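You operate a simulated robot arm through the tools that you are given. There is no shell and no other tool.

Carry out the task below with a simulated two-armed robot. There is one attempt and no reset: what you move stays moved.

JOB
Close the brown and black polish tins and put both loose brushes away.
Fine: each tin gets its own lid; brushes in the cabinet drawer, drawer shut; drop nothing.

Only the result counts: the job must be done as asked and must still hold three seconds after the hand-in. Knocking over, shifting, dropping, spilling or breaking anything else fails it. Lids that push on must go on centred and level and be pressed home; caps that screw on are set level and turned clockwise until they are tight.

ROBOT AND FRAMES
Two 7-joint arms with two-finger parallel grippers on one trunk that stands fixed in place. Base frame: the origin is at the foot of the trunk, x ahead of it, y to its left, z up. Lengths are in cm, angles in rad, forces in N, time in s.
The left shoulder is at [5, 20.9, 114.6], the right one opposite. With the tool pointing down near the work surface each hand reaches from about 24 to 90 cm from the base axis, measured 20 degrees to its own side. Payload 4.4 kg a hand.
The tool frame of a hand sits at the grasp point between the pads (the TCP): z along the fingers, y along the line on which they close. The tips reach 2.3 cm beyond it. The gripper opens to 9.4 cm. The fingers are 3.8 cm wide and 1 cm thick; the gripper's body (5.4 by 9.6 cm) begins 3.9 cm behind the TCP.
Orientation is that of the tool frame in the base frame, as a unit quaternion [w, x, y, z]. With the fingers straight down and closing along the base's y, the tool's x points along the base's -x, its y along +y and its z along -z.

CONTROLS
- The arms move only by the tool play_rows. It takes "left_series", "right_series" or both (then of equal length, played together; a hand with none holds still); each is text: rows parted by semicolons, each of 7 numbers parted by spaces: the shift along the tool's x, y, z in units of 25 mm (1.0 is 25 mm), then the turn, a rotation vector about the tool's x, y, z in units of 4 degrees (1.0 is 4 degrees), then the closure in counts, from 0 (fully open) to 255 (shut). In form: dx dy dz rx ry rz hand; .... A call has 1 to 20 rows; each row shifts and turns the commanded pose from where the row before left it, along the tool's axes as they then stand. A call with a number of a shift or a turn outside -1 to 1 is refused whole. A row lasts 0.2 s, in which the tool goes at most 5 cm and 0.15 rad; a call with a longer step from one row to the next is refused whole, and so is a gripper value outside its range. A pose out of reach is approached as far as the arm can. The call stops where the force on the tool passes 40 N (or 10 N more than at its start, if that is more) or the arm is blocked; 0.2 s more then pass. The fingers move at their own pace (about 10.8 cm/s each) and stop on an object; they squeeze with about 39 N. The grip force told is the motor's: it shows also when the fingers shut on nothing. Time passes only in rows, and 0.2 s behind the last, so rows that do not move let the fingers close. The reply holds the time, the measured pose of the TCP, the force on the tool along the base axes, the opening and the grip force, in the units named above and with some noise, with the torque about the TCP (base axes, N m) and any sound that the robot's microphone picked up, and new pictures: "views" is both (left out), scene, wrist or none (wrist: the cameras of the hands that moved).
- Cameras (640 x 400 px; columns grow to the right, rows downward): "scene" is now at [13.26, 5.25, 130.79]; the picture's right is [0.61, -0.79, 0.00], its down [-0.53, -0.40, -0.75] and it looks along [0.59, 0.46, -0.66] (base axes); focal length 251 px, centre (320, 200). "left" rides on the left gripper at [8.6, -1.6, -7.4] in its tool frame; the picture's right is [0.18, 0.98, 0.00], its down [-0.58, 0.11, -0.81] and it looks along [-0.79, 0.15, 0.59] (tool axes); focal length 243 px, centre (320, 200). "right" rides on the right gripper at [8.6, 1.6, -7.5] in its tool frame; the picture's right is [-0.18, 0.98, 0.00], its down [-0.58, -0.11, -0.81] and it looks along [-0.79, -0.15, 0.59] (tool axes); focal length 243 px, centre (320, 200). There is no depth. A picture from a camera that has moved, and an enlarged one, comes with that camera's place and axes in the base frame and with its lens.
- slide_trunk(by): slides the trunk up (or, below 0, down) by that many cm; the arms and the scene camera ride with it, the base frame stays. It gives what a move gives, with no picture.
- aim_head(pan, tilt): turns the head with the scene camera to pan (to the left, within 1.396 rad either way) and tilt (down, from -0.506 to 1.204), counted from straight ahead of the robot. It gives what a move gives, and a new picture of the scene camera.
- zoom(camera, box): a new picture of the part [left, top, right, bottom] of that camera's present view, enlarged. It takes no simulated time.
- finish_job(): hands the job in; it is judged then, once.

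Places have to be worked out from the pictures, the camera data and where the tool is seen. Open the grippers and draw the arms clear of the work before you hand the job in, unless the task says otherwise.

The tools are called after ">>>" as a command line: name --argument value ..., lists and objects as JSON in quotes. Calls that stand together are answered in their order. play_rows: Moves the arms, as the interface text tells. Its arguments: {"type":"object","properties":{"left_series":{"type":"string"},"right_series":{"type":"string"},"views":{"type":"string","enum":["both","scene","wrist","none"]}},"required":[]} The other tools are called the same way: slide_trunk (by) moves the trunk up or down; aim_head (pan, tilt) turns the head that bears the scene camera; zoom (camera, box) takes an enlarged picture of a part of a camera's view; finish_job () hands the job in.

At the start:

```text
clock: 0.0
left_ee_pos: [42.58, 49.32, 111.52]
left_tcp_rot: [0.0, 0.0, 1.0, 0.001]
left_ft_force: [-0.4, 0.2, 0.8]
left_moment: [0.04, 0.0, -0.02]
left_gripper_width: 9.41
left_finger_force: 0.1
right_ee_pos: [58.4, 8.69, 105.33]
right_tcp_rot: [0.0, -0.001, 1.0, -0.001]
right_ft_force: [-0.2, -0.3, -0.2]
right_moment: [0.0, 0.0, -0.02]
right_gripper_width: 9.4
right_finger_force: 0.1
trunk travel left (down, up): [-22.5, 33.8]
head pan, tilt (commanded): [0.654, 0.724]
```

scene: 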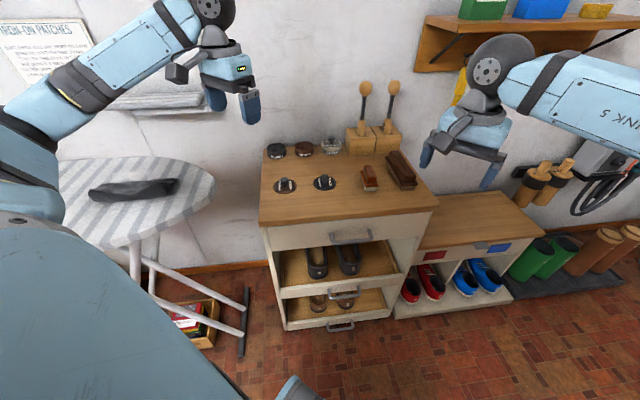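
right: 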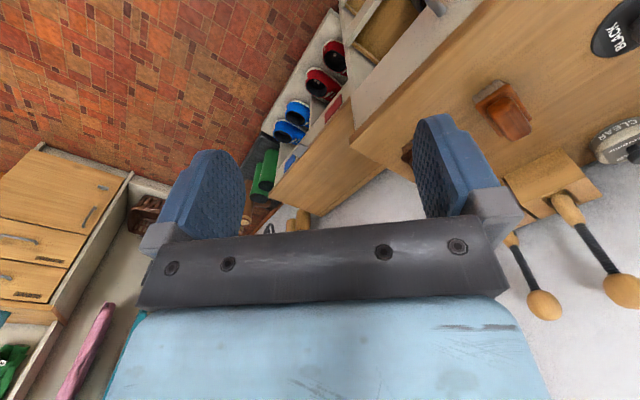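
left: 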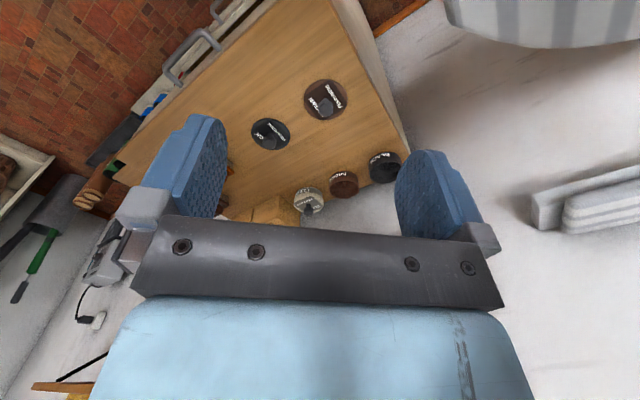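

The scene shows a cabinet with three tins at the back, two lids in front and two brushes at the right. I'll enlarge the views to read the labels before moving.

>>> zoom --camera "scene" --box '[240, 120, 440, 245]'

>>> zoom --camera "left" --box '[220, 60, 420, 220]'

>>> zoom --camera "scene" --box '[240, 200, 440, 340]'

```text
3.20 times, centred on (340, 182) of scene
camera zoom: at [13.26, 5.25, 130.79], right [0.61, -0.79, 0.0], down [-0.53, -0.4, -0.75], along [0.59, 0.46, -0.66], focal length 804 px, centre (256, 256)
```

zoom: 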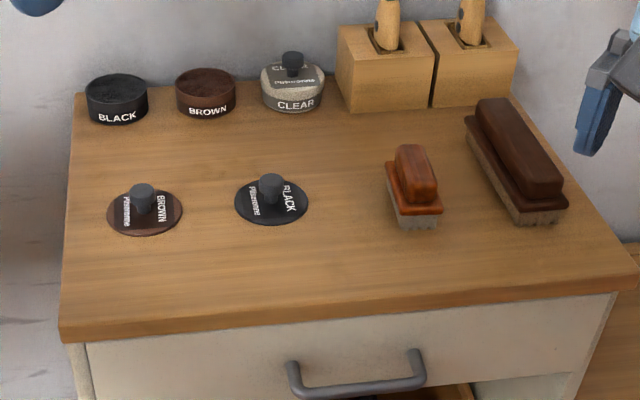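

```text
2.50 times, centred on (320, 140) of left
camera zoom: at [33.98, 47.57, 118.88], right [-0.18, 0.98, 0.0], down [0.58, 0.11, 0.81], along [0.79, 0.15, -0.59], focal length 606 px, centre (320, 350)
```

zoom: 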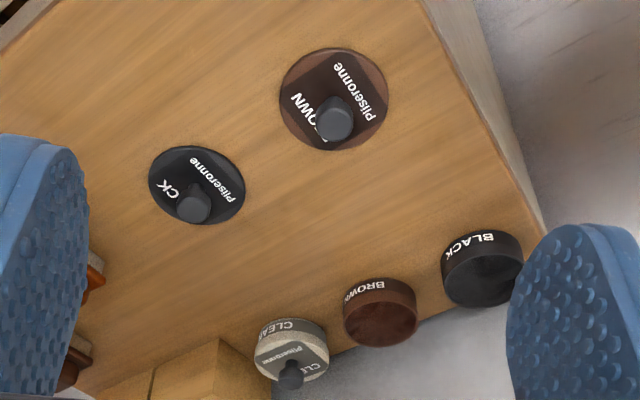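

```text
2.86 times, centred on (340, 270) of scene
camera zoom: at [13.26, 5.25, 130.79], right [0.61, -0.79, 0.0], down [-0.53, -0.4, -0.75], along [0.59, 0.46, -0.66], focal length 718 px, centre (263, 0)
```

zoom: 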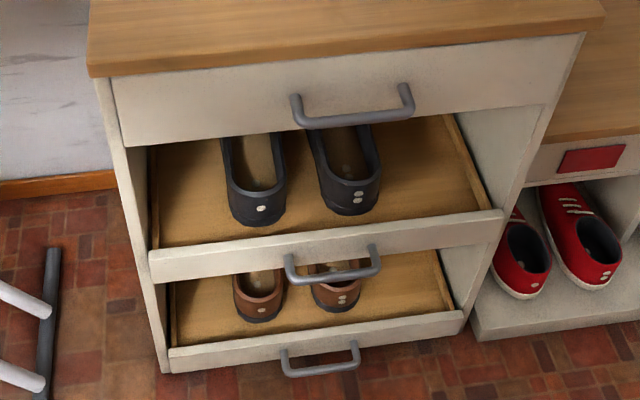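

The cabinet top works out at about z≈80 and is turned about 45° to the base. The black lid is near [66,44], the brown lid near [57,53], the black tin near [69.5,69] and the brown tin near [77,62], so the lids are crossed relative to the tins. I'll turn the left hand 45° and lower it a little for a closer look.

>>> play_rows --left_series "0 0 0.3 0 0 -0.9375 0;0 0 0.3 0 0 -0.9375 0;0 0 0.3 0 0 -0.9375 0;0 0 0.3 0 0 -0.9375 0;0 0 0.3 0 0 -0.9375 0;0 0 0.3 0 0 -0.9375 0;0 0 0.3 0 0 -0.9375 0;0 0 0.3 0 0 -0.9375 0;0 0 0.3 0 0 -0.9375 0;0 0 0.3 0 0 -0.9375 0;0 0 0.3 0 0 -0.9375 0;0 0 0.3 0 0 -0.9375 0;0 0 0 0 0 0 0" --views "both"

```text
clock: 2.8
left_ee_pos: [42.65, 49.31, 102.48]
left_tcp_rot: [0.0, -0.384, 0.923, 0.0]
left_ft_force: [-0.3, 0.4, -0.4]
left_moment: [-0.01, -0.01, 0.02]
left_gripper_width: 9.4
left_finger_force: 0.0
right_ee_pos: [58.31, 8.76, 105.27]
right_tcp_rot: [0.0, 0.0, 1.0, 0.0]
right_ft_force: [-0.7, 0.0, -0.3]
right_moment: [0.0, 0.02, -0.02]
right_gripper_width: 9.4
right_finger_force: 0.1
trunk travel left (down, up): [-22.5, 33.8]
head pan, tilt (commanded): [0.654, 0.724]
camera scene: at [13.26, 5.25, 130.79], right [0.61, -0.79, 0.0], down [-0.53, -0.4, -0.75], along [0.59, 0.46, -0.66], focal length 251 px, centre (320, 200)
camera left: at [37.71, 41.89, 109.88], right [-0.83, 0.56, 0.0], down [0.33, 0.49, 0.81], along [0.45, 0.67, -0.59], focal length 243 px, centre (320, 200)
```

scene: 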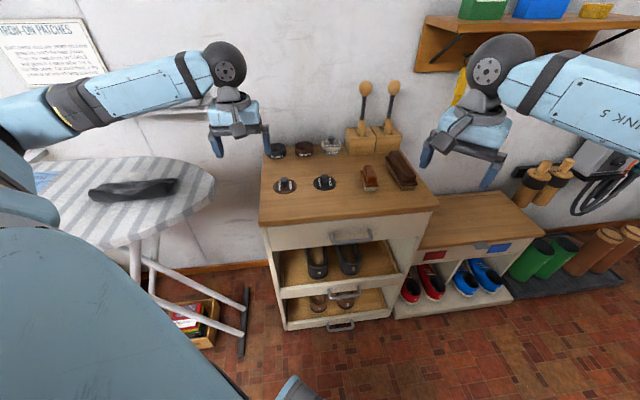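
left: 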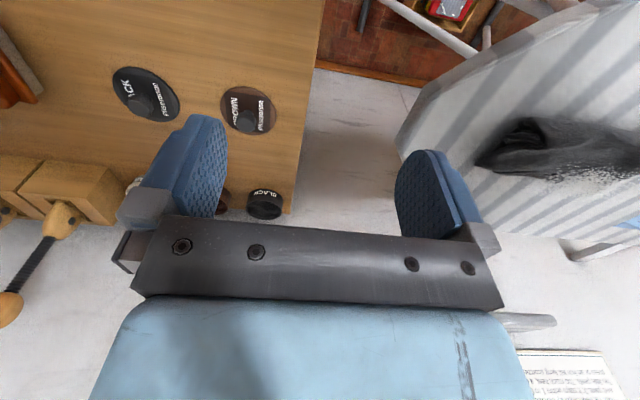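

The hand is turned 45° as commanded. I'll slide it sideways along the cabinet front so both lids fall between the fingers in the wrist view.

>>> play_rows --left_series "0 -0.7 0 0 0 0 0;0 -0.8 0 0 0 0 0;0 -0.8 0 0 0 0 0;0 -0.8 0 0 0 0 0;0 -0.8 0 0 0 0 0;0 -0.8 0 0 0 0 0;0 -0.7 0 0 0 0 0;0 0 0 0 0 0 0;0 0 0 0 0 0 0" --views "wrist"

```text
clock: 4.8
left_ee_pos: [52.14, 39.85, 102.63]
left_tcp_rot: [0.0, -0.383, 0.924, 0.0]
left_ft_force: [0.4, -0.3, 0.3]
left_moment: [-0.02, 0.0, -0.01]
left_gripper_width: 9.41
left_finger_force: 0.0
right_ee_pos: [58.38, 8.65, 105.37]
right_tcp_rot: [0.0, 0.001, 1.0, 0.0]
right_ft_force: [0.7, 0.1, -0.1]
right_moment: [0.0, 0.01, 0.0]
right_gripper_width: 9.41
right_finger_force: 0.0
trunk travel left (down, up): [-22.5, 33.8]
head pan, tilt (commanded): [0.654, 0.724]
camera left: at [47.2, 32.32, 109.99], right [-0.83, 0.56, 0.0], down [0.33, 0.49, 0.81], along [0.46, 0.67, -0.59], focal length 243 px, centre (320, 200)
```

left: 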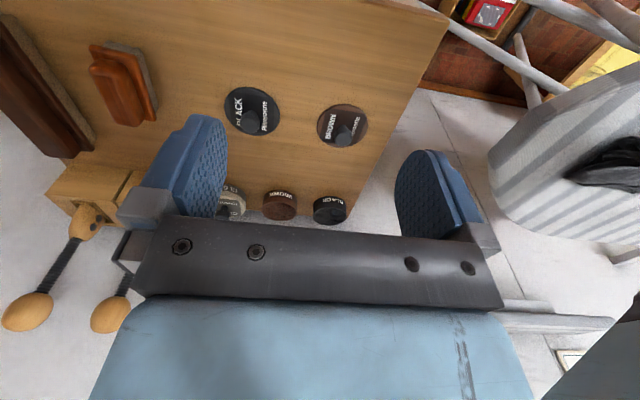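

>>> zoom --camera "left" --box '[200, 70, 400, 230]'

>>> zoom --camera "left" --box '[0, 10, 180, 170]'

```text
2.50 times, centred on (300, 150) of left
camera zoom: at [47.2, 32.32, 109.99], right [-0.83, 0.56, 0.0], down [0.33, 0.49, 0.81], along [0.46, 0.67, -0.59], focal length 606 px, centre (370, 325)
```

zoom: 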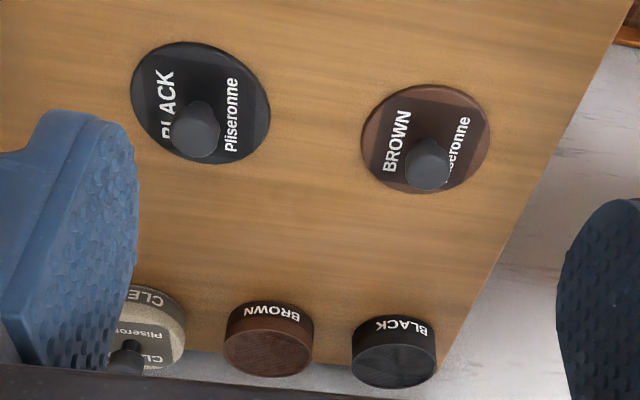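

```text
2.50 times, centred on (90, 90) of left
camera zoom: at [47.2, 32.32, 109.99], right [-0.83, 0.56, 0.0], down [0.33, 0.49, 0.81], along [0.46, 0.67, -0.59], focal length 606 px, centre (895, 475)
```

zoom: 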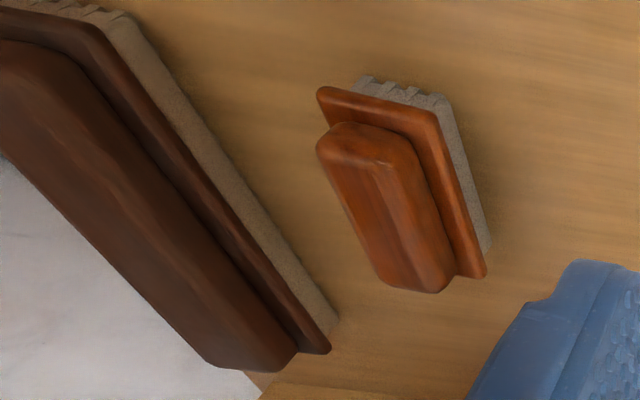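

The black lid's knob is about 2.5 cm wide with its top near z≈83.2, at roughly [66.2,43.4]. I'll move the left hand above it with the fingers half open and check the alignment.

>>> play_rows --left_series "-0.4 -0.25 0.4 0 0 0 100;-0.65 -0.4 0.65 0 0 0 100;-0.75 -0.45 0.75 0 0 0 100;-0.8 -0.47 0.8 0 0 0 100;-0.8 -0.47 0.8 0 0 0 100;-0.7 -0.42 0.7 0 0 0 100;-0.55 -0.3 0.5 0 0 0 100;-0.33 -0.2 0.3 0 0 0 100;0 0 0 0 0 0 100;0 0 0 0 0 0 100" --views "both"

```text
clock: 7.0
left_ee_pos: [66.29, 43.31, 90.41]
left_tcp_rot: [0.001, -0.383, 0.924, 0.0]
left_ft_force: [-0.5, 1.0, -0.4]
left_moment: [-0.01, 0.0, 0.0]
left_gripper_width: 5.72
left_finger_force: 0.0
right_ee_pos: [58.44, 8.66, 105.47]
right_tcp_rot: [0.0, 0.002, 1.0, 0.0]
right_ft_force: [-0.4, 1.1, 0.1]
right_moment: [0.0, 0.02, 0.02]
right_gripper_width: 9.4
right_finger_force: 0.1
trunk travel left (down, up): [-22.5, 33.8]
head pan, tilt (commanded): [0.654, 0.724]
camera scene: at [13.27, 5.25, 130.78], right [0.61, -0.79, 0.0], down [-0.53, -0.4, -0.75], along [0.59, 0.46, -0.66], focal length 251 px, centre (320, 200)
camera left: at [61.31, 36.05, 97.66], right [-0.83, 0.56, 0.0], down [0.33, 0.49, 0.81], along [0.46, 0.67, -0.59], focal length 243 px, centre (320, 200)
```

scene: 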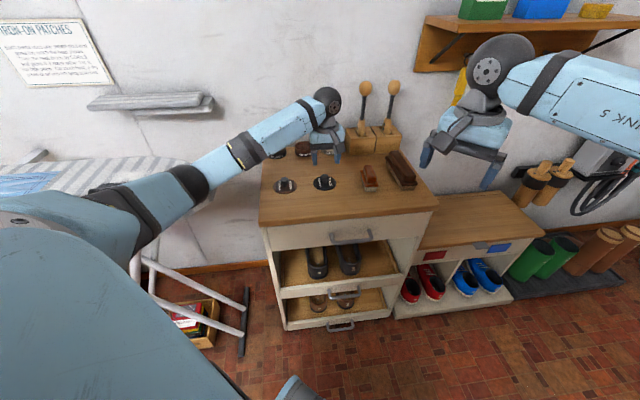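
left: 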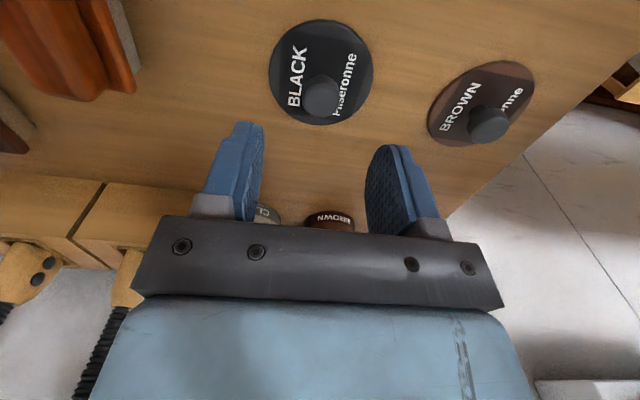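

The TCP is at u≈77.5, v≈16.25 and the knob measures u≈77.3, v≈16.2, so they line up. I'll lower to z≈83.4 and close on the knob.

>>> play_rows --left_series "0.02 0 0.4 0 0 0 100;0.02 0 0.5 0 0 0 100;0.02 0 0.5 0 0 0 100;0 0 0.5 0 0 0 100;0 0 0.45 0 0 0 100;0 0 0.3 0 0 0 100;0 0 0.13 0 0 0 100;0 0 0 0 0 0 100;0 0 0 0 0 0 100" --views "wrist"

```text
clock: 9.0
left_ee_pos: [66.19, 43.22, 83.35]
left_tcp_rot: [0.0, -0.382, 0.924, 0.0]
left_ft_force: [0.0, 0.6, 0.1]
left_moment: [0.0, 0.01, -0.01]
left_gripper_width: 5.71
left_finger_force: 0.1
right_ee_pos: [58.2, 8.78, 105.34]
right_tcp_rot: [0.0, 0.001, 1.0, -0.001]
right_ft_force: [0.4, 0.5, -0.3]
right_moment: [0.03, 0.03, 0.01]
right_gripper_width: 9.4
right_finger_force: 0.1
trunk travel left (down, up): [-22.5, 33.8]
head pan, tilt (commanded): [0.654, 0.724]
camera left: at [61.17, 35.85, 90.68], right [-0.83, 0.56, 0.0], down [0.33, 0.49, 0.81], along [0.46, 0.67, -0.59], focal length 243 px, centre (320, 200)
```

left: 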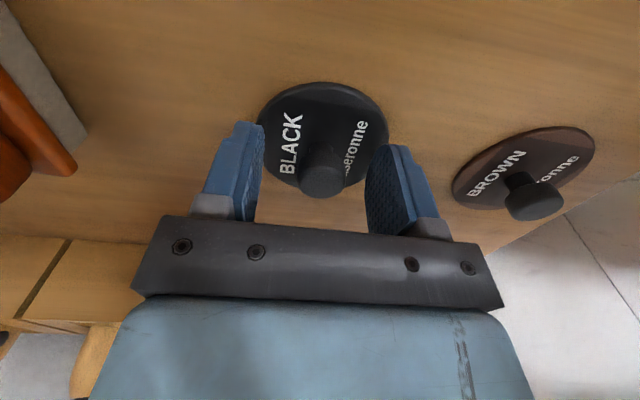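

The knob is centred between the fingers, with its head level with the TCP. I'll close on it.

>>> play_rows --left_series "0 0 0 0 0 0 255;0 0 0 0 0 0 255;0 0 0 0 0 0 255;0 0 0 0 0 0 255;0 0 0 0 0 0 255" --views "wrist"

```text
clock: 10.2
left_ee_pos: [66.17, 43.36, 83.35]
left_tcp_rot: [0.0, -0.383, 0.924, 0.0]
left_ft_force: [0.2, 0.4, 0.5]
left_moment: [0.03, -0.02, 0.01]
left_gripper_width: 2.4
left_finger_force: 39.3
right_ee_pos: [58.29, 8.78, 105.48]
right_tcp_rot: [0.0, 0.001, 1.0, 0.001]
right_ft_force: [0.5, 0.1, 0.1]
right_moment: [-0.06, -0.01, -0.02]
right_gripper_width: 9.39
right_finger_force: 0.2
trunk travel left (down, up): [-22.5, 33.8]
head pan, tilt (commanded): [0.654, 0.724]
camera left: at [61.17, 35.86, 90.69], right [-0.83, 0.56, 0.0], down [0.33, 0.49, 0.81], along [0.46, 0.67, -0.59], focal length 243 px, centre (320, 200)
```

left: 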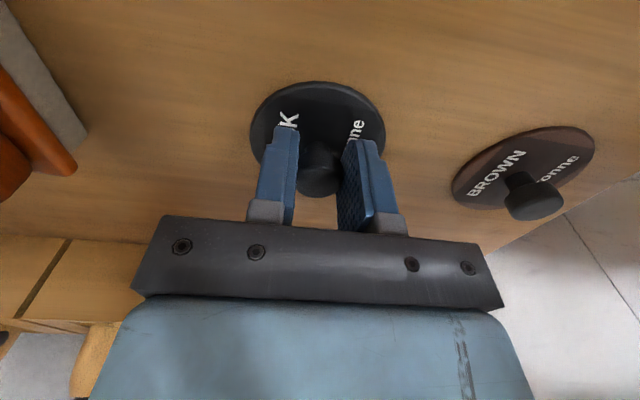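

Grip is solid at 2.4 cm with 39 N. I'll lift the lid straight up about 9 cm and check that it hangs level.

>>> play_rows --left_series "0 0 -0.2 0 0 0 255;0 0 -0.4 0 0 0 255;0 0 -0.5 0 0 0 255;0 0 -0.6 0 0 0 255;0 0 -0.6 0 0 0 255;0 0 -0.6 0 0 0 255;0 0 -0.4 0 0 0 255;0 0 -0.2 0 0 0 255;0 0 0 0 0 0 255" --views "both"

```text
clock: 12.2
left_ee_pos: [66.02, 43.17, 92.09]
left_tcp_rot: [0.0, -0.383, 0.924, -0.001]
left_ft_force: [0.3, -1.0, -1.1]
left_moment: [-0.04, -0.05, -0.03]
left_gripper_width: 2.4
left_finger_force: 39.0
right_ee_pos: [58.34, 8.74, 105.37]
right_tcp_rot: [0.0, 0.001, 1.0, 0.0]
right_ft_force: [-0.2, 0.5, 0.4]
right_moment: [-0.03, 0.01, -0.01]
right_gripper_width: 9.41
right_finger_force: 0.1
trunk travel left (down, up): [-22.5, 33.8]
head pan, tilt (commanded): [0.654, 0.724]
camera scene: at [13.27, 5.26, 130.78], right [0.61, -0.79, 0.0], down [-0.53, -0.4, -0.75], along [0.59, 0.46, -0.66], focal length 251 px, centre (320, 200)
camera left: at [61.13, 35.79, 99.42], right [-0.83, 0.56, 0.0], down [0.33, 0.49, 0.81], along [0.45, 0.67, -0.59], focal length 243 px, centre (320, 200)
```

scene: 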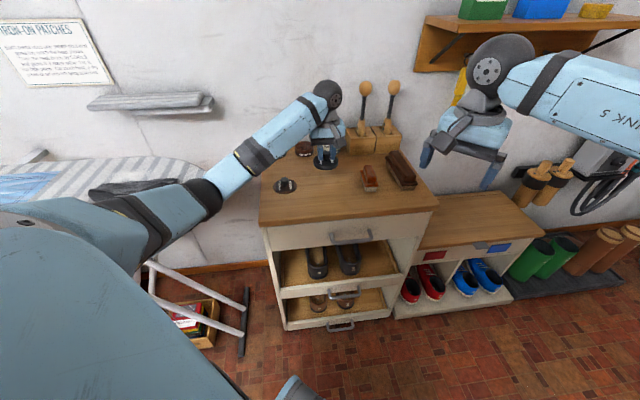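
left: 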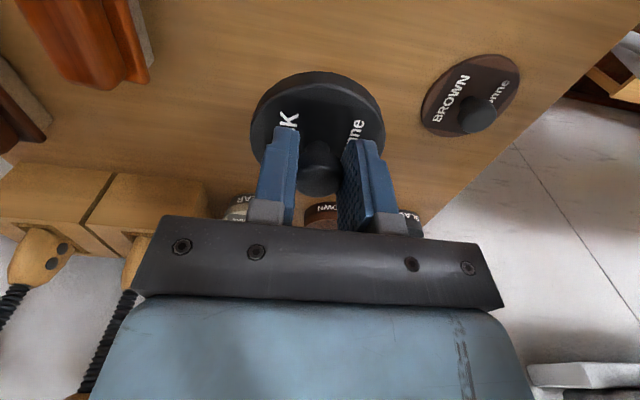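

The lid is held level. I'll move part way toward the tins at this height so I can measure the black tin from the wrist camera.

>>> play_rows --left_series "-0.4 0.25 0 0 0 0 255;-0.6 0.4 0 0 0 0 255;-0.8 0.5 0 0 0 0 255;-0.8 0.55 0 0 0 0 255;-0.8 0.5 0 0 0 0 255;-0.6 0.4 0 0 0 0 255;-0.32 0.28 0 0 0 0 255;0 0 0 0 0 0 255;0 0 0 0 0 0 255" --views "both"

```text
clock: 14.2
left_ee_pos: [68.54, 56.09, 92.03]
left_tcp_rot: [0.0, -0.383, 0.924, 0.0]
left_ft_force: [0.2, 0.1, -0.1]
left_moment: [-0.02, -0.01, -0.03]
left_gripper_width: 2.4
left_finger_force: 38.7
right_ee_pos: [58.29, 8.6, 105.38]
right_tcp_rot: [0.001, 0.001, 1.0, 0.0]
right_ft_force: [0.3, -0.5, 0.4]
right_moment: [-0.05, 0.02, 0.0]
right_gripper_width: 9.41
right_finger_force: 0.0
trunk travel left (down, up): [-22.5, 33.8]
head pan, tilt (commanded): [0.654, 0.724]
camera scene: at [13.26, 5.26, 130.79], right [0.61, -0.79, 0.0], down [-0.53, -0.4, -0.75], along [0.59, 0.46, -0.66], focal length 251 px, centre (320, 200)
camera left: at [63.66, 48.76, 99.44], right [-0.83, 0.56, 0.0], down [0.33, 0.49, 0.81], along [0.45, 0.67, -0.59], focal length 243 px, centre (320, 200)
```

scene: 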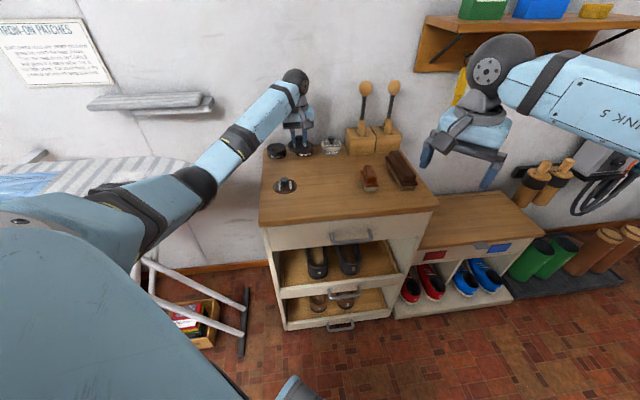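
left: 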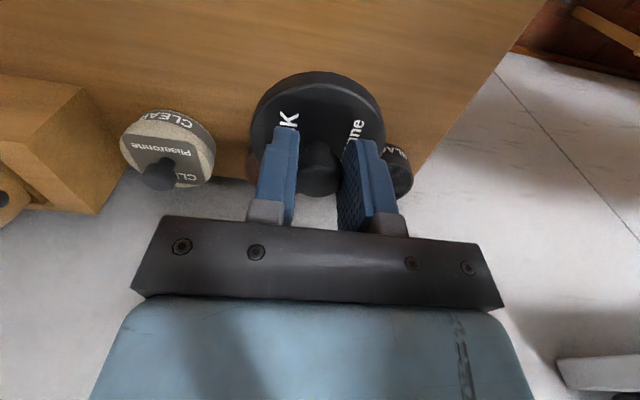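

The black tin is half hidden by the lid. I'll shift 5 cm sideways so the wrist camera sees it clearly.

>>> play_rows --left_series "0 -0.4 0 0 0 0 255;0 -0.6 0 0 0 0 255;0 -0.6 0 0 0 0 255;0 -0.4 0 0 0 0 255;0 0 0 0 0 0 255;0 0 0 0 0 0 255" --views "wrist"

>>> zoom --camera "left" --box '[300, 80, 500, 240]'

>>> zoom --camera "scene" --box '[255, 120, 355, 200]'

```text
clock: 15.6
left_ee_pos: [72.28, 52.4, 92.16]
left_tcp_rot: [0.0, -0.383, 0.924, 0.0]
left_ft_force: [0.4, -0.4, 0.1]
left_moment: [-0.01, 0.03, 0.03]
left_gripper_width: 2.42
left_finger_force: 39.0
right_ee_pos: [58.33, 8.76, 105.24]
right_tcp_rot: [0.0, 0.0, 1.0, 0.0]
right_ft_force: [-1.0, -0.5, -0.6]
right_moment: [-0.01, -0.02, 0.0]
right_gripper_width: 9.39
right_finger_force: 0.1
trunk travel left (down, up): [-22.5, 33.8]
head pan, tilt (commanded): [0.654, 0.724]
camera left: at [67.32, 45.08, 99.45], right [-0.83, 0.56, 0.0], down [0.33, 0.49, 0.81], along [0.46, 0.67, -0.59], focal length 243 px, centre (320, 200)
```

left: 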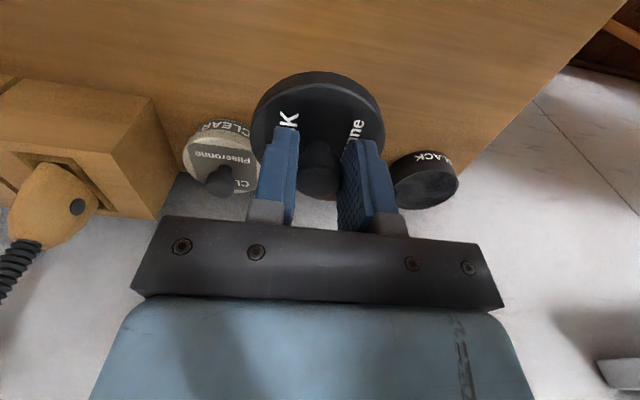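

```text
2.50 times, centred on (400, 160) of left
camera zoom: at [67.32, 45.08, 99.45], right [-0.83, 0.56, 0.0], down [0.33, 0.49, 0.81], along [0.46, 0.67, -0.59], focal length 606 px, centre (120, 300)
```

zoom: 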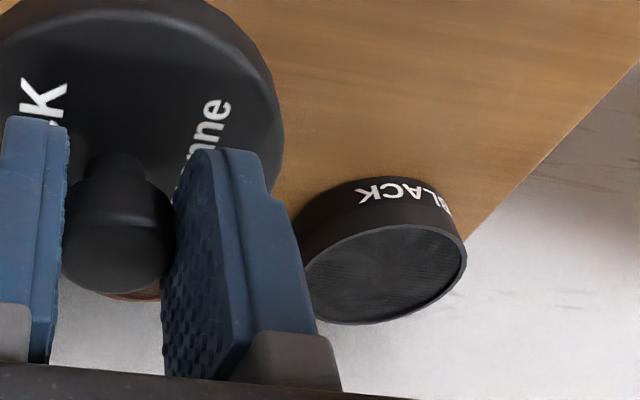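

```text
5.00 times, centred on (305, 160) of scene
camera zoom: at [13.27, 5.25, 130.79], right [0.61, -0.79, 0.0], down [-0.53, -0.4, -0.75], along [0.59, 0.46, -0.66], focal length 1256 px, centre (395, 400)
```

zoom: 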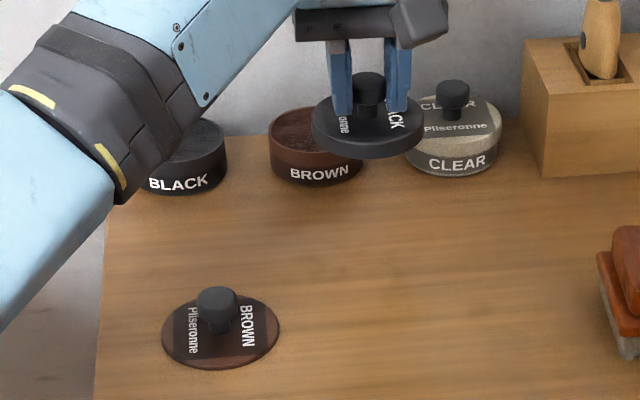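

The wrist view puts the black tin's rim centre at u≈97.3, v≈0.95, z≈83.3. I'll zoom in on the held lid and the other items to understand the lid's shape.

>>> zoom --camera "scene" --box '[295, 125, 345, 165]'

>>> zoom --camera "scene" --box '[260, 165, 310, 205]'

>>> zoom --camera "left" --box '[180, 60, 400, 220]'

```text
10.00 times, centred on (320, 145) of scene
camera zoom: at [13.27, 5.25, 130.79], right [0.61, -0.79, 0.0], down [-0.53, -0.4, -0.75], along [0.59, 0.46, -0.66], focal length 2511 px, centre (320, 750)
```

zoom: 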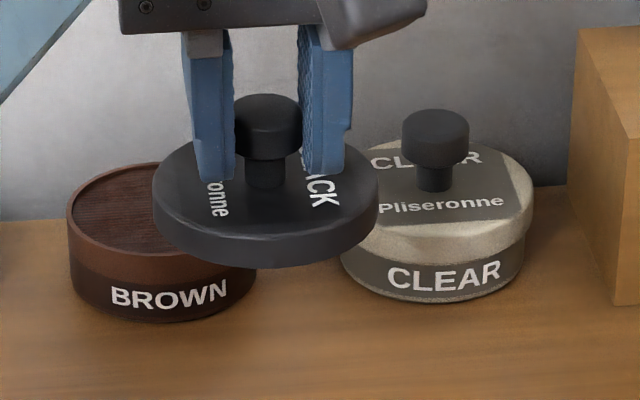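

```text
10.00 times, centred on (285, 185) of scene
camera zoom: at [13.27, 5.25, 130.79], right [0.61, -0.79, 0.0], down [-0.53, -0.4, -0.75], along [0.59, 0.46, -0.66], focal length 2511 px, centre (670, 350)
```

zoom: 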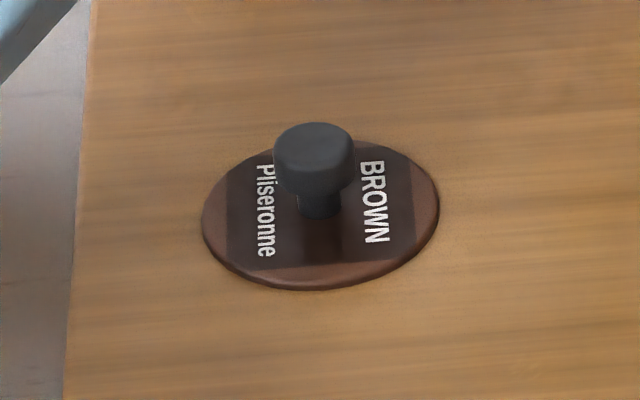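

```text
2.50 times, centred on (290, 140) of left
camera zoom: at [67.32, 45.08, 99.45], right [-0.83, 0.56, 0.0], down [0.33, 0.49, 0.81], along [0.46, 0.67, -0.59], focal length 606 px, centre (395, 350)
```

zoom: 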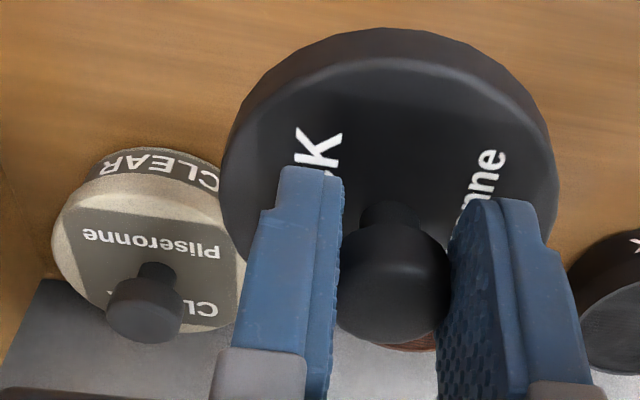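

The lids have a skirt that slips over the tin's rim, so I need to centre accurately. I'll zoom tighter on the black tin for a precise measurement.

>>> zoom --camera "left" --box '[385, 140, 475, 212]'

>>> zoom --camera "left" --box '[170, 110, 270, 210]'

```text
5.56 times, centred on (430, 176) of left
camera zoom: at [67.32, 45.08, 99.45], right [-0.83, 0.56, 0.0], down [0.33, 0.49, 0.81], along [0.46, 0.67, -0.59], focal length 1348 px, centre (-291, 333)
```

zoom: 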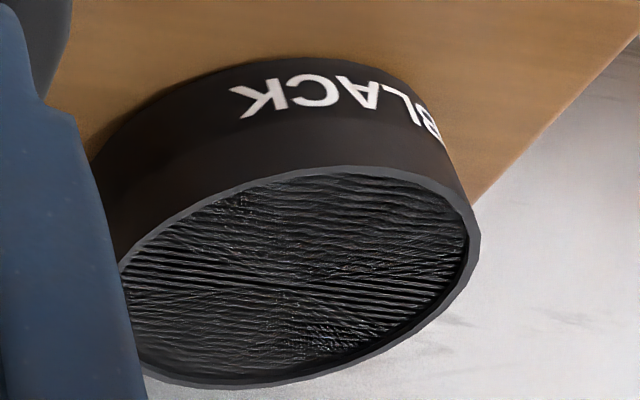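

```text
4.00 times, centred on (220, 160) of left
camera zoom: at [67.32, 45.08, 99.45], right [-0.83, 0.56, 0.0], down [0.33, 0.49, 0.81], along [0.46, 0.67, -0.59], focal length 970 px, centre (720, 360)
```

zoom: 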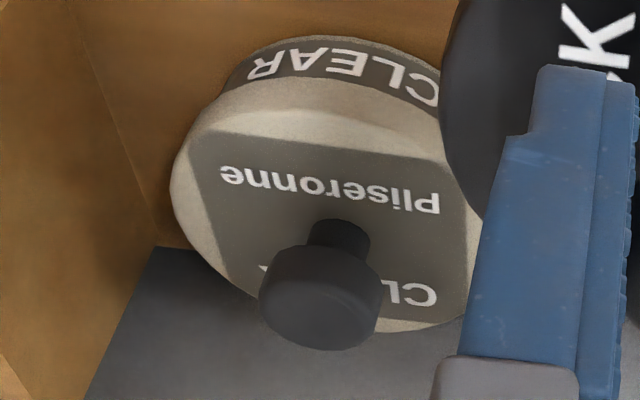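

Correcting for perspective, the held lid's centre sits about 0.74 cm forward of the TCP. The black tin is 8.9 cm further in and 13.1 cm to the left of the lid. I'll move there at this height and check the reach.

>>> play_rows --left_series "-0.2 0.3 0 0 0 0 255;-0.4 0.6 0 0 0 0 255;-0.5 0.75 0 0 0 0 255;-0.6 0.87 0 0 0 0 255;-0.6 0.87 0 0 0 0 255;-0.5 0.75 0 0 0 0 255;-0.46 0.65 0 0 0 0 255;-0.2 0.3 0 0 0 0 255;-0.1 0.146 0 0 0 0 255;0 0 0 0 0 0 255;0 0 0 0 0 0 255" --views "both"

>>> zoom --camera "scene" --box '[250, 120, 300, 160]'

>>> zoom --camera "left" --box '[200, 60, 440, 220]'

```text
clock: 18.0
left_ee_pos: [69.31, 67.82, 92.27]
left_tcp_rot: [0.0, -0.383, 0.924, 0.0]
left_ft_force: [-1.2, -0.2, 0.6]
left_moment: [0.03, -0.01, -0.03]
left_gripper_width: 2.24
left_finger_force: 39.4
right_ee_pos: [58.49, 8.9, 105.39]
right_tcp_rot: [0.0, 0.001, 1.0, 0.0]
right_ft_force: [0.0, 0.3, -0.6]
right_moment: [-0.02, 0.0, 0.02]
right_gripper_width: 9.38
right_finger_force: 0.1
trunk travel left (down, up): [-22.5, 33.8]
head pan, tilt (commanded): [0.654, 0.724]
camera scene: at [13.26, 5.26, 130.79], right [0.61, -0.79, 0.0], down [-0.53, -0.4, -0.75], along [0.59, 0.46, -0.66], focal length 251 px, centre (320, 200)
camera left: at [64.33, 60.48, 99.56], right [-0.83, 0.56, 0.0], down [0.33, 0.49, 0.81], along [0.46, 0.67, -0.59], focal length 243 px, centre (320, 200)
```

scene: 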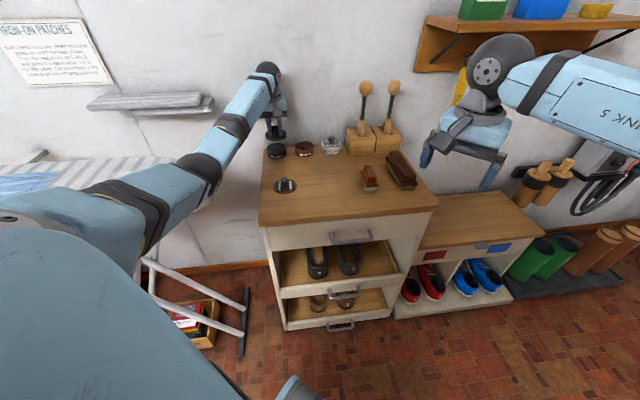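
left: 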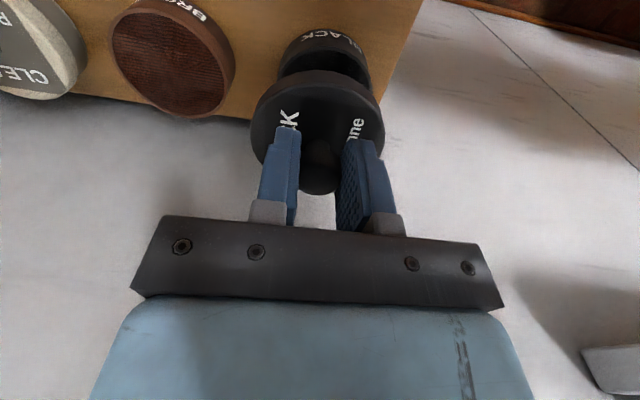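

```text
10.00 times, centred on (275, 140) of scene
camera zoom: at [13.26, 5.26, 130.79], right [0.61, -0.79, 0.0], down [-0.53, -0.4, -0.75], along [0.59, 0.46, -0.66], focal length 2511 px, centre (770, 800)
```

zoom: 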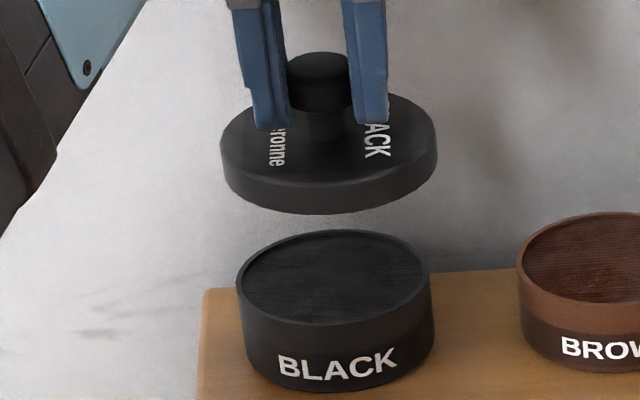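

```text
2.50 times, centred on (320, 140) of left
camera zoom: at [64.33, 60.48, 99.56], right [-0.83, 0.56, 0.0], down [0.33, 0.49, 0.81], along [0.46, 0.67, -0.59], focal length 606 px, centre (320, 350)
```

zoom: 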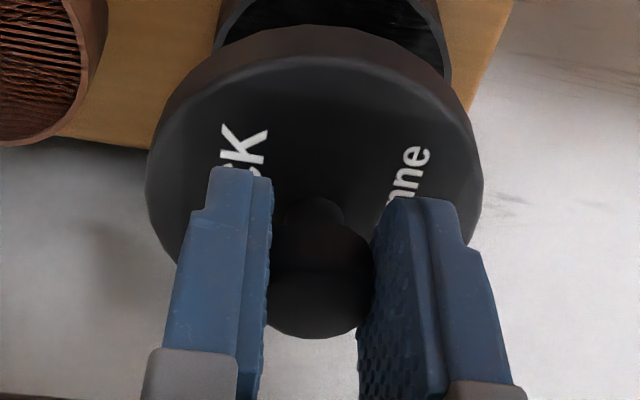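

The pose was reached. The scene view suggests the lid sits a few millimetres to the right of the tin, so I'll zoom closer on both views to quantify it.

>>> zoom --camera "scene" --box '[268, 126, 298, 162]'

>>> zoom --camera "left" --box '[240, 20, 400, 120]'

```text
11.11 times, centred on (283, 144) of scene
camera zoom: at [13.26, 5.26, 130.79], right [0.61, -0.79, 0.0], down [-0.53, -0.4, -0.75], along [0.59, 0.46, -0.66], focal length 2790 px, centre (731, 822)
```

zoom: 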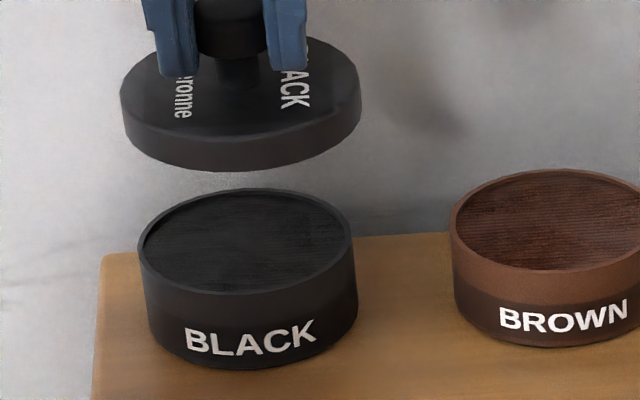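

```text
4.00 times, centred on (320, 70) of left
camera zoom: at [64.33, 60.48, 99.56], right [-0.83, 0.56, 0.0], down [0.33, 0.49, 0.81], along [0.46, 0.67, -0.59], focal length 970 px, centre (320, 720)
```

zoom: 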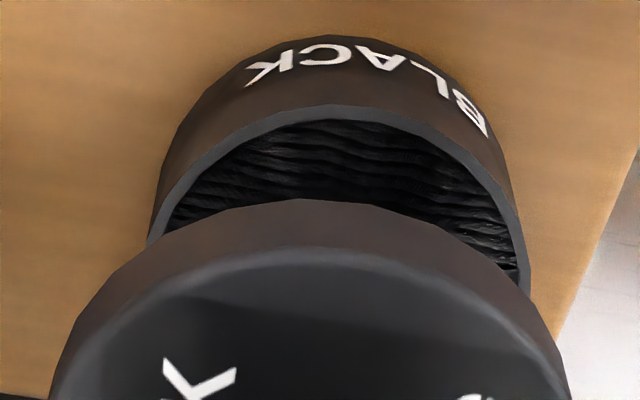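

Both views agree that the lid is about 0.45 cm too far right and roughly 0.3 cm too near. I'll correct that and lower until the skirt is just above the rim, then check again.

>>> play_rows --left_series "-0.06 0.09 0 0 0 0 255;-0.06 0.09 0.1 0 0 0 255;0 0 0.3 0 0 0 255;0 0 0.4 0 0 0 255;0 0 0.4 0 0 0 255;0 0 0.2 0 0 0 255;0 0 0 0 0 0 255;0 0 0 0 0 0 255" --views "both"

>>> zoom --camera "scene" --box '[263, 126, 293, 162]'

>>> zoom --camera "left" --box '[240, 20, 400, 120]'

```text
clock: 19.8
left_ee_pos: [68.96, 68.65, 88.54]
left_tcp_rot: [0.0, -0.383, 0.924, 0.0]
left_ft_force: [-0.7, -0.8, -0.1]
left_moment: [0.03, 0.0, 0.0]
left_gripper_width: 2.24
left_finger_force: 39.1
right_ee_pos: [58.38, 8.71, 105.39]
right_tcp_rot: [0.0, 0.0, 1.0, 0.0]
right_ft_force: [0.1, -0.1, 0.1]
right_moment: [-0.01, 0.04, 0.0]
right_gripper_width: 9.42
right_finger_force: 0.1
trunk travel left (down, up): [-22.5, 33.8]
head pan, tilt (commanded): [0.654, 0.724]
camera scene: at [13.27, 5.26, 130.78], right [0.61, -0.79, 0.0], down [-0.53, -0.4, -0.75], along [0.59, 0.46, -0.66], focal length 251 px, centre (320, 200)
camera left: at [64.07, 61.16, 95.9], right [-0.83, 0.56, 0.0], down [0.33, 0.49, 0.81], along [0.46, 0.67, -0.59], focal length 243 px, centre (320, 200)
```

scene: 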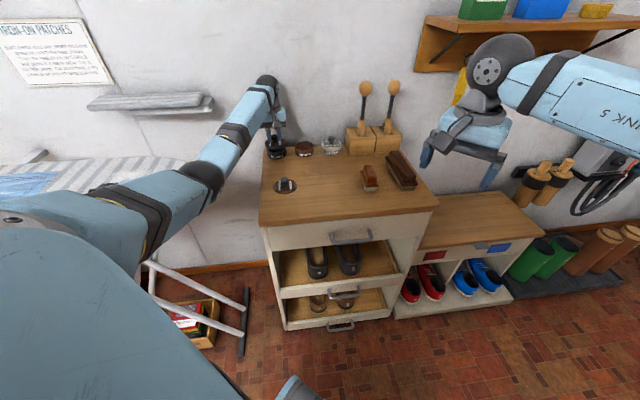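
left: 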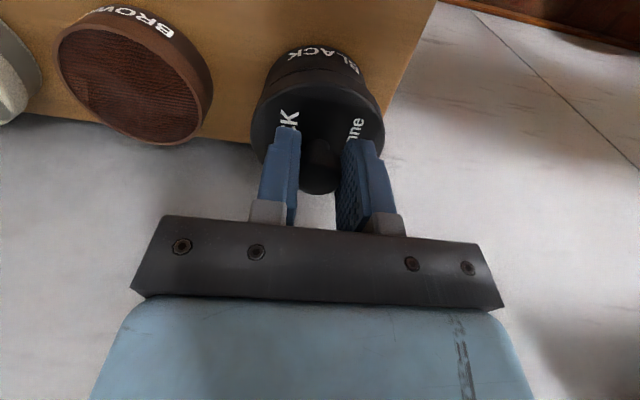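

```text
11.11 times, centred on (278, 144) of scene
camera zoom: at [13.27, 5.26, 130.78], right [0.61, -0.79, 0.0], down [-0.53, -0.4, -0.75], along [0.59, 0.46, -0.66], focal length 2790 px, centre (787, 822)
```

zoom: 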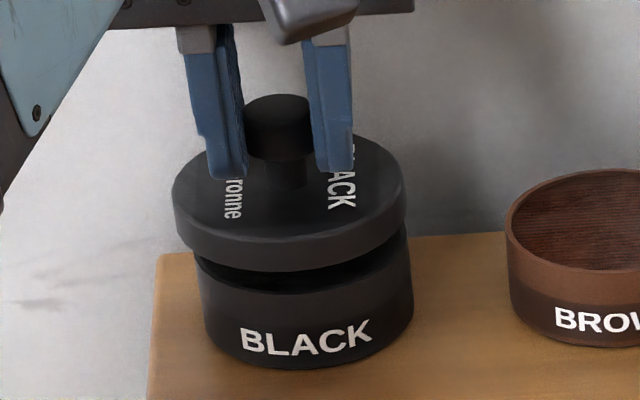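

```text
4.00 times, centred on (320, 70) of left
camera zoom: at [64.07, 61.16, 95.9], right [-0.83, 0.56, 0.0], down [0.33, 0.49, 0.81], along [0.46, 0.67, -0.59], focal length 970 px, centre (320, 720)
```

zoom: 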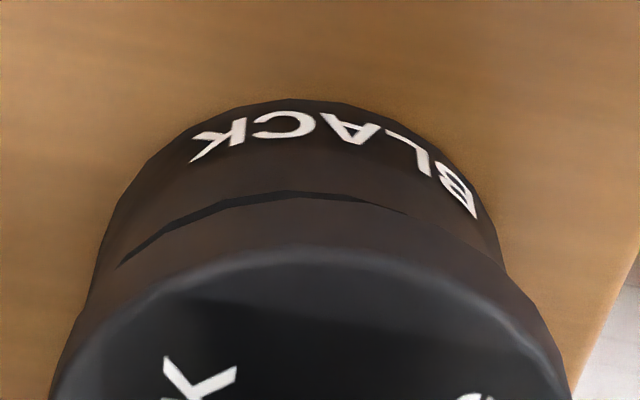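

The lid now sits about 0.2 cm too far left, since the rim gap shows only on one side. I'll correct that and lower gently into contact, watching the force.

>>> play_rows --left_series "-0.03 -0.08 0 0 0 0 255;0 0 0.1 0 0 0 255;0 0 0.1 0 0 0 255;0 0 0.1 0 0 0 255;0 0 0.05 0 0 0 255;0 0 0 0 0 0 255" --views "both"

>>> zoom --camera "scene" --box '[263, 126, 293, 162]'

>>> zoom --camera "left" --box '[240, 20, 400, 120]'

```text
clock: 21.2
left_ee_pos: [69.23, 68.4, 87.76]
left_tcp_rot: [0.0, -0.383, 0.924, 0.001]
left_ft_force: [0.1, -0.1, 0.1]
left_moment: [-0.01, 0.0, -0.03]
left_gripper_width: 2.23
left_finger_force: 38.8
right_ee_pos: [58.4, 8.7, 105.3]
right_tcp_rot: [0.001, 0.001, 1.0, 0.001]
right_ft_force: [0.1, 0.3, 0.4]
right_moment: [0.0, 0.0, 0.02]
right_gripper_width: 9.38
right_finger_force: 0.1
trunk travel left (down, up): [-22.5, 33.8]
head pan, tilt (commanded): [0.654, 0.724]
camera scene: at [13.26, 5.26, 130.79], right [0.61, -0.79, 0.0], down [-0.53, -0.4, -0.75], along [0.59, 0.46, -0.66], focal length 251 px, centre (320, 200)
camera left: at [64.31, 61.05, 95.07], right [-0.83, 0.56, 0.0], down [0.33, 0.49, 0.81], along [0.45, 0.67, -0.59], focal length 243 px, centre (320, 200)
```

scene: 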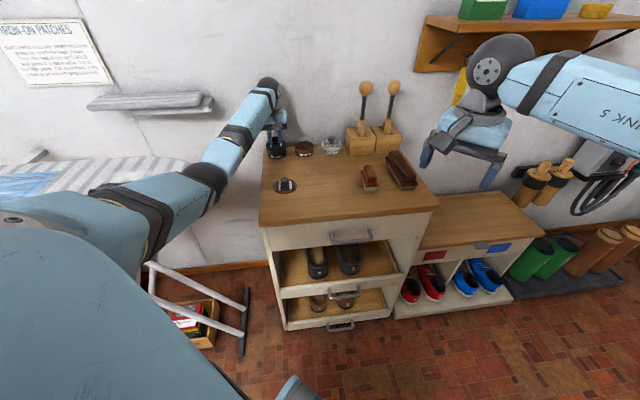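
left: 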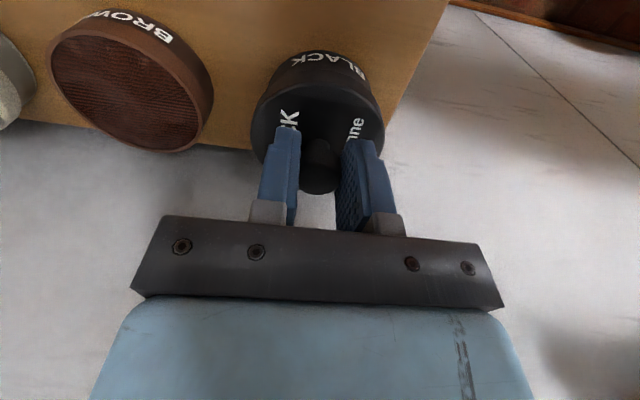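

```text
11.11 times, centred on (278, 144) of scene
camera zoom: at [13.26, 5.26, 130.79], right [0.61, -0.79, 0.0], down [-0.53, -0.4, -0.75], along [0.59, 0.46, -0.66], focal length 2790 px, centre (787, 822)
```

zoom: 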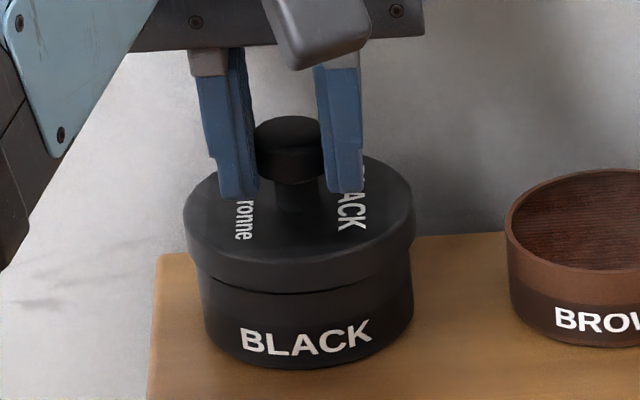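

```text
4.00 times, centred on (320, 70) of left
camera zoom: at [64.31, 61.05, 95.07], right [-0.83, 0.56, 0.0], down [0.33, 0.49, 0.81], along [0.45, 0.67, -0.59], focal length 970 px, centre (320, 720)
```

zoom: 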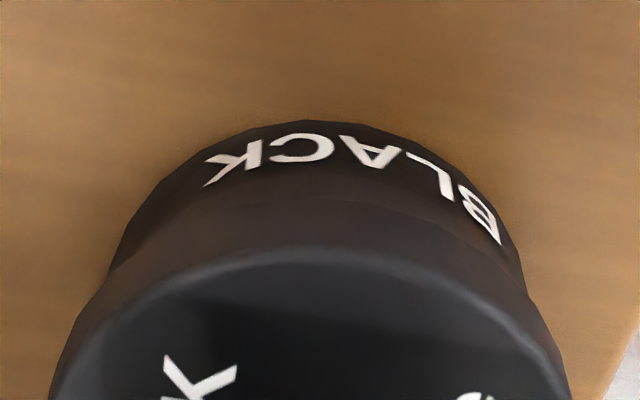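

Alignment now looks right from both cameras and there's no contact force yet. I'll keep lowering in small steps.

>>> play_rows --left_series "0 0 0.08 0 0 0 255;0 0 0.08 0 0 0 255;0 0 0.08 0 0 0 255;0 0 0 0 0 0 255" --views "wrist"

>>> zoom --camera "scene" --box '[263, 126, 293, 162]'

```text
clock: 22.2
left_ee_pos: [69.07, 68.34, 87.27]
left_tcp_rot: [0.0, -0.383, 0.924, 0.0]
left_ft_force: [-0.4, -0.1, 0.1]
left_moment: [-0.03, 0.0, -0.01]
left_gripper_width: 2.26
left_finger_force: 39.2
right_ee_pos: [58.35, 8.67, 105.33]
right_tcp_rot: [0.0, 0.0, 1.0, 0.0]
right_ft_force: [-0.8, 0.7, 0.0]
right_moment: [-0.01, 0.0, -0.02]
right_gripper_width: 9.4
right_finger_force: 0.1
trunk travel left (down, up): [-22.5, 33.8]
head pan, tilt (commanded): [0.654, 0.724]
camera left: at [64.25, 61.02, 94.45], right [-0.83, 0.56, 0.0], down [0.33, 0.49, 0.81], along [0.46, 0.67, -0.59], focal length 243 px, centre (320, 200)
```

left: 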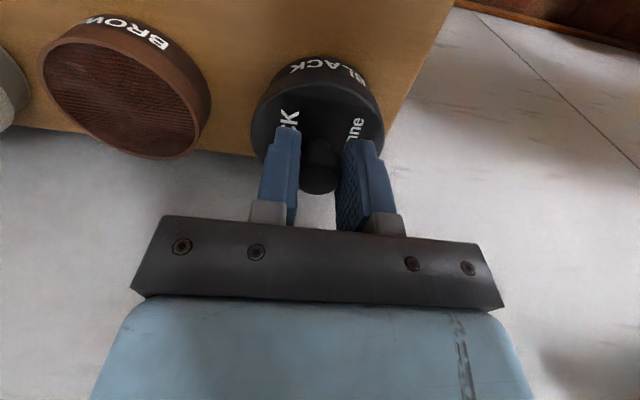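

```text
11.11 times, centred on (278, 144) of scene
camera zoom: at [13.26, 5.25, 130.79], right [0.61, -0.79, 0.0], down [-0.53, -0.4, -0.75], along [0.59, 0.46, -0.66], focal length 2790 px, centre (787, 822)
```

zoom: 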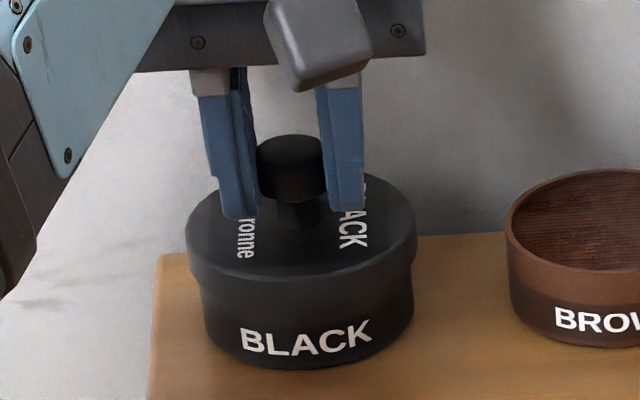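

The skirt is slipping over the rim with no force. I'll continue down.

>>> play_rows --left_series "0 0 0.06 0 0 0 255;0 0 0.06 0 0 0 255;0 0 0.06 0 0 0 255;0 0 0.06 0 0 0 255;0 0 0 0 0 0 255" --views "none"

>>> zoom --camera "scene" --box '[263, 126, 293, 162]'

```text
clock: 23.4
left_ee_pos: [69.27, 68.53, 86.53]
left_tcp_rot: [0.0, -0.383, 0.924, 0.0]
left_ft_force: [0.4, 0.3, 0.3]
left_moment: [0.02, -0.01, 0.01]
left_gripper_width: 2.23
left_finger_force: 38.7
right_ee_pos: [58.33, 8.64, 105.43]
right_tcp_rot: [0.0, 0.001, 1.0, 0.0]
right_ft_force: [-0.1, -0.5, 0.1]
right_moment: [0.03, 0.03, -0.01]
right_gripper_width: 9.41
right_finger_force: 0.0
trunk travel left (down, up): [-22.5, 33.8]
head pan, tilt (commanded): [0.654, 0.724]
```

```text
11.11 times, centred on (278, 144) of scene
camera zoom: at [13.26, 5.25, 130.79], right [0.61, -0.79, 0.0], down [-0.53, -0.4, -0.75], along [0.59, 0.46, -0.66], focal length 2790 px, centre (787, 822)
```

zoom: 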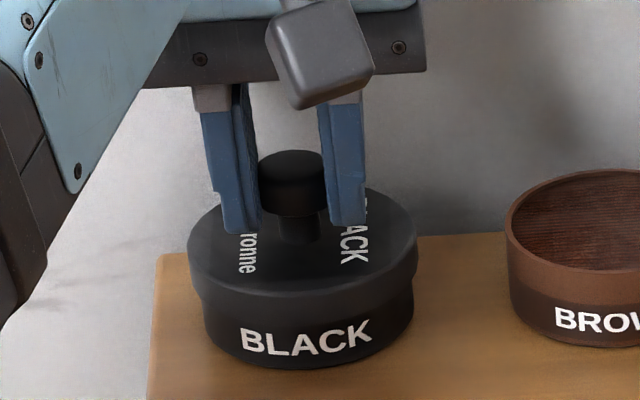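

Still no force, and the skirt is close to the label band. I'll continue in small steps until I feel contact.

>>> play_rows --left_series "0 0 0.05 0 0 0 255;0 0 0.05 0 0 0 255;0 0 0.05 0 0 0 255;0 0 0 0 0 0 255" --views "none"

>>> zoom --camera "scene" --box '[263, 126, 293, 162]'

```text
clock: 24.4
left_ee_pos: [69.16, 68.49, 86.51]
left_tcp_rot: [0.002, -0.384, 0.923, 0.001]
left_ft_force: [-0.2, 0.9, 9.5]
left_moment: [0.12, 0.08, 0.0]
left_gripper_width: 2.23
left_finger_force: 38.9
right_ee_pos: [58.28, 8.63, 105.54]
right_tcp_rot: [0.0, 0.001, 1.0, 0.0]
right_ft_force: [0.7, 0.5, 0.1]
right_moment: [-0.01, 0.0, 0.03]
right_gripper_width: 9.42
right_finger_force: 0.2
trunk travel left (down, up): [-22.5, 33.8]
head pan, tilt (commanded): [0.654, 0.724]
```

```text
11.11 times, centred on (278, 144) of scene
camera zoom: at [13.16, 5.14, 130.82], right [0.61, -0.79, 0.0], down [-0.53, -0.4, -0.75], along [0.59, 0.46, -0.66], focal length 2790 px, centre (787, 822)
```

zoom: 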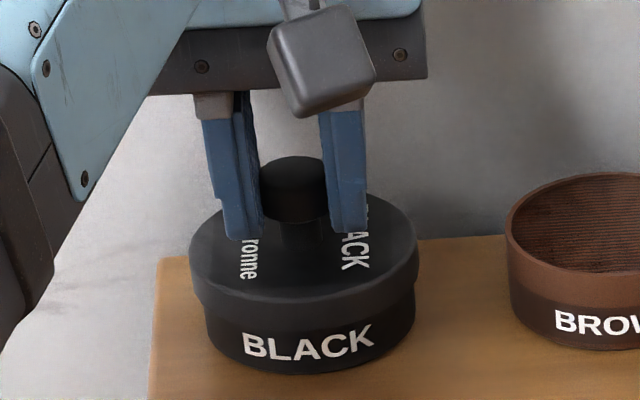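

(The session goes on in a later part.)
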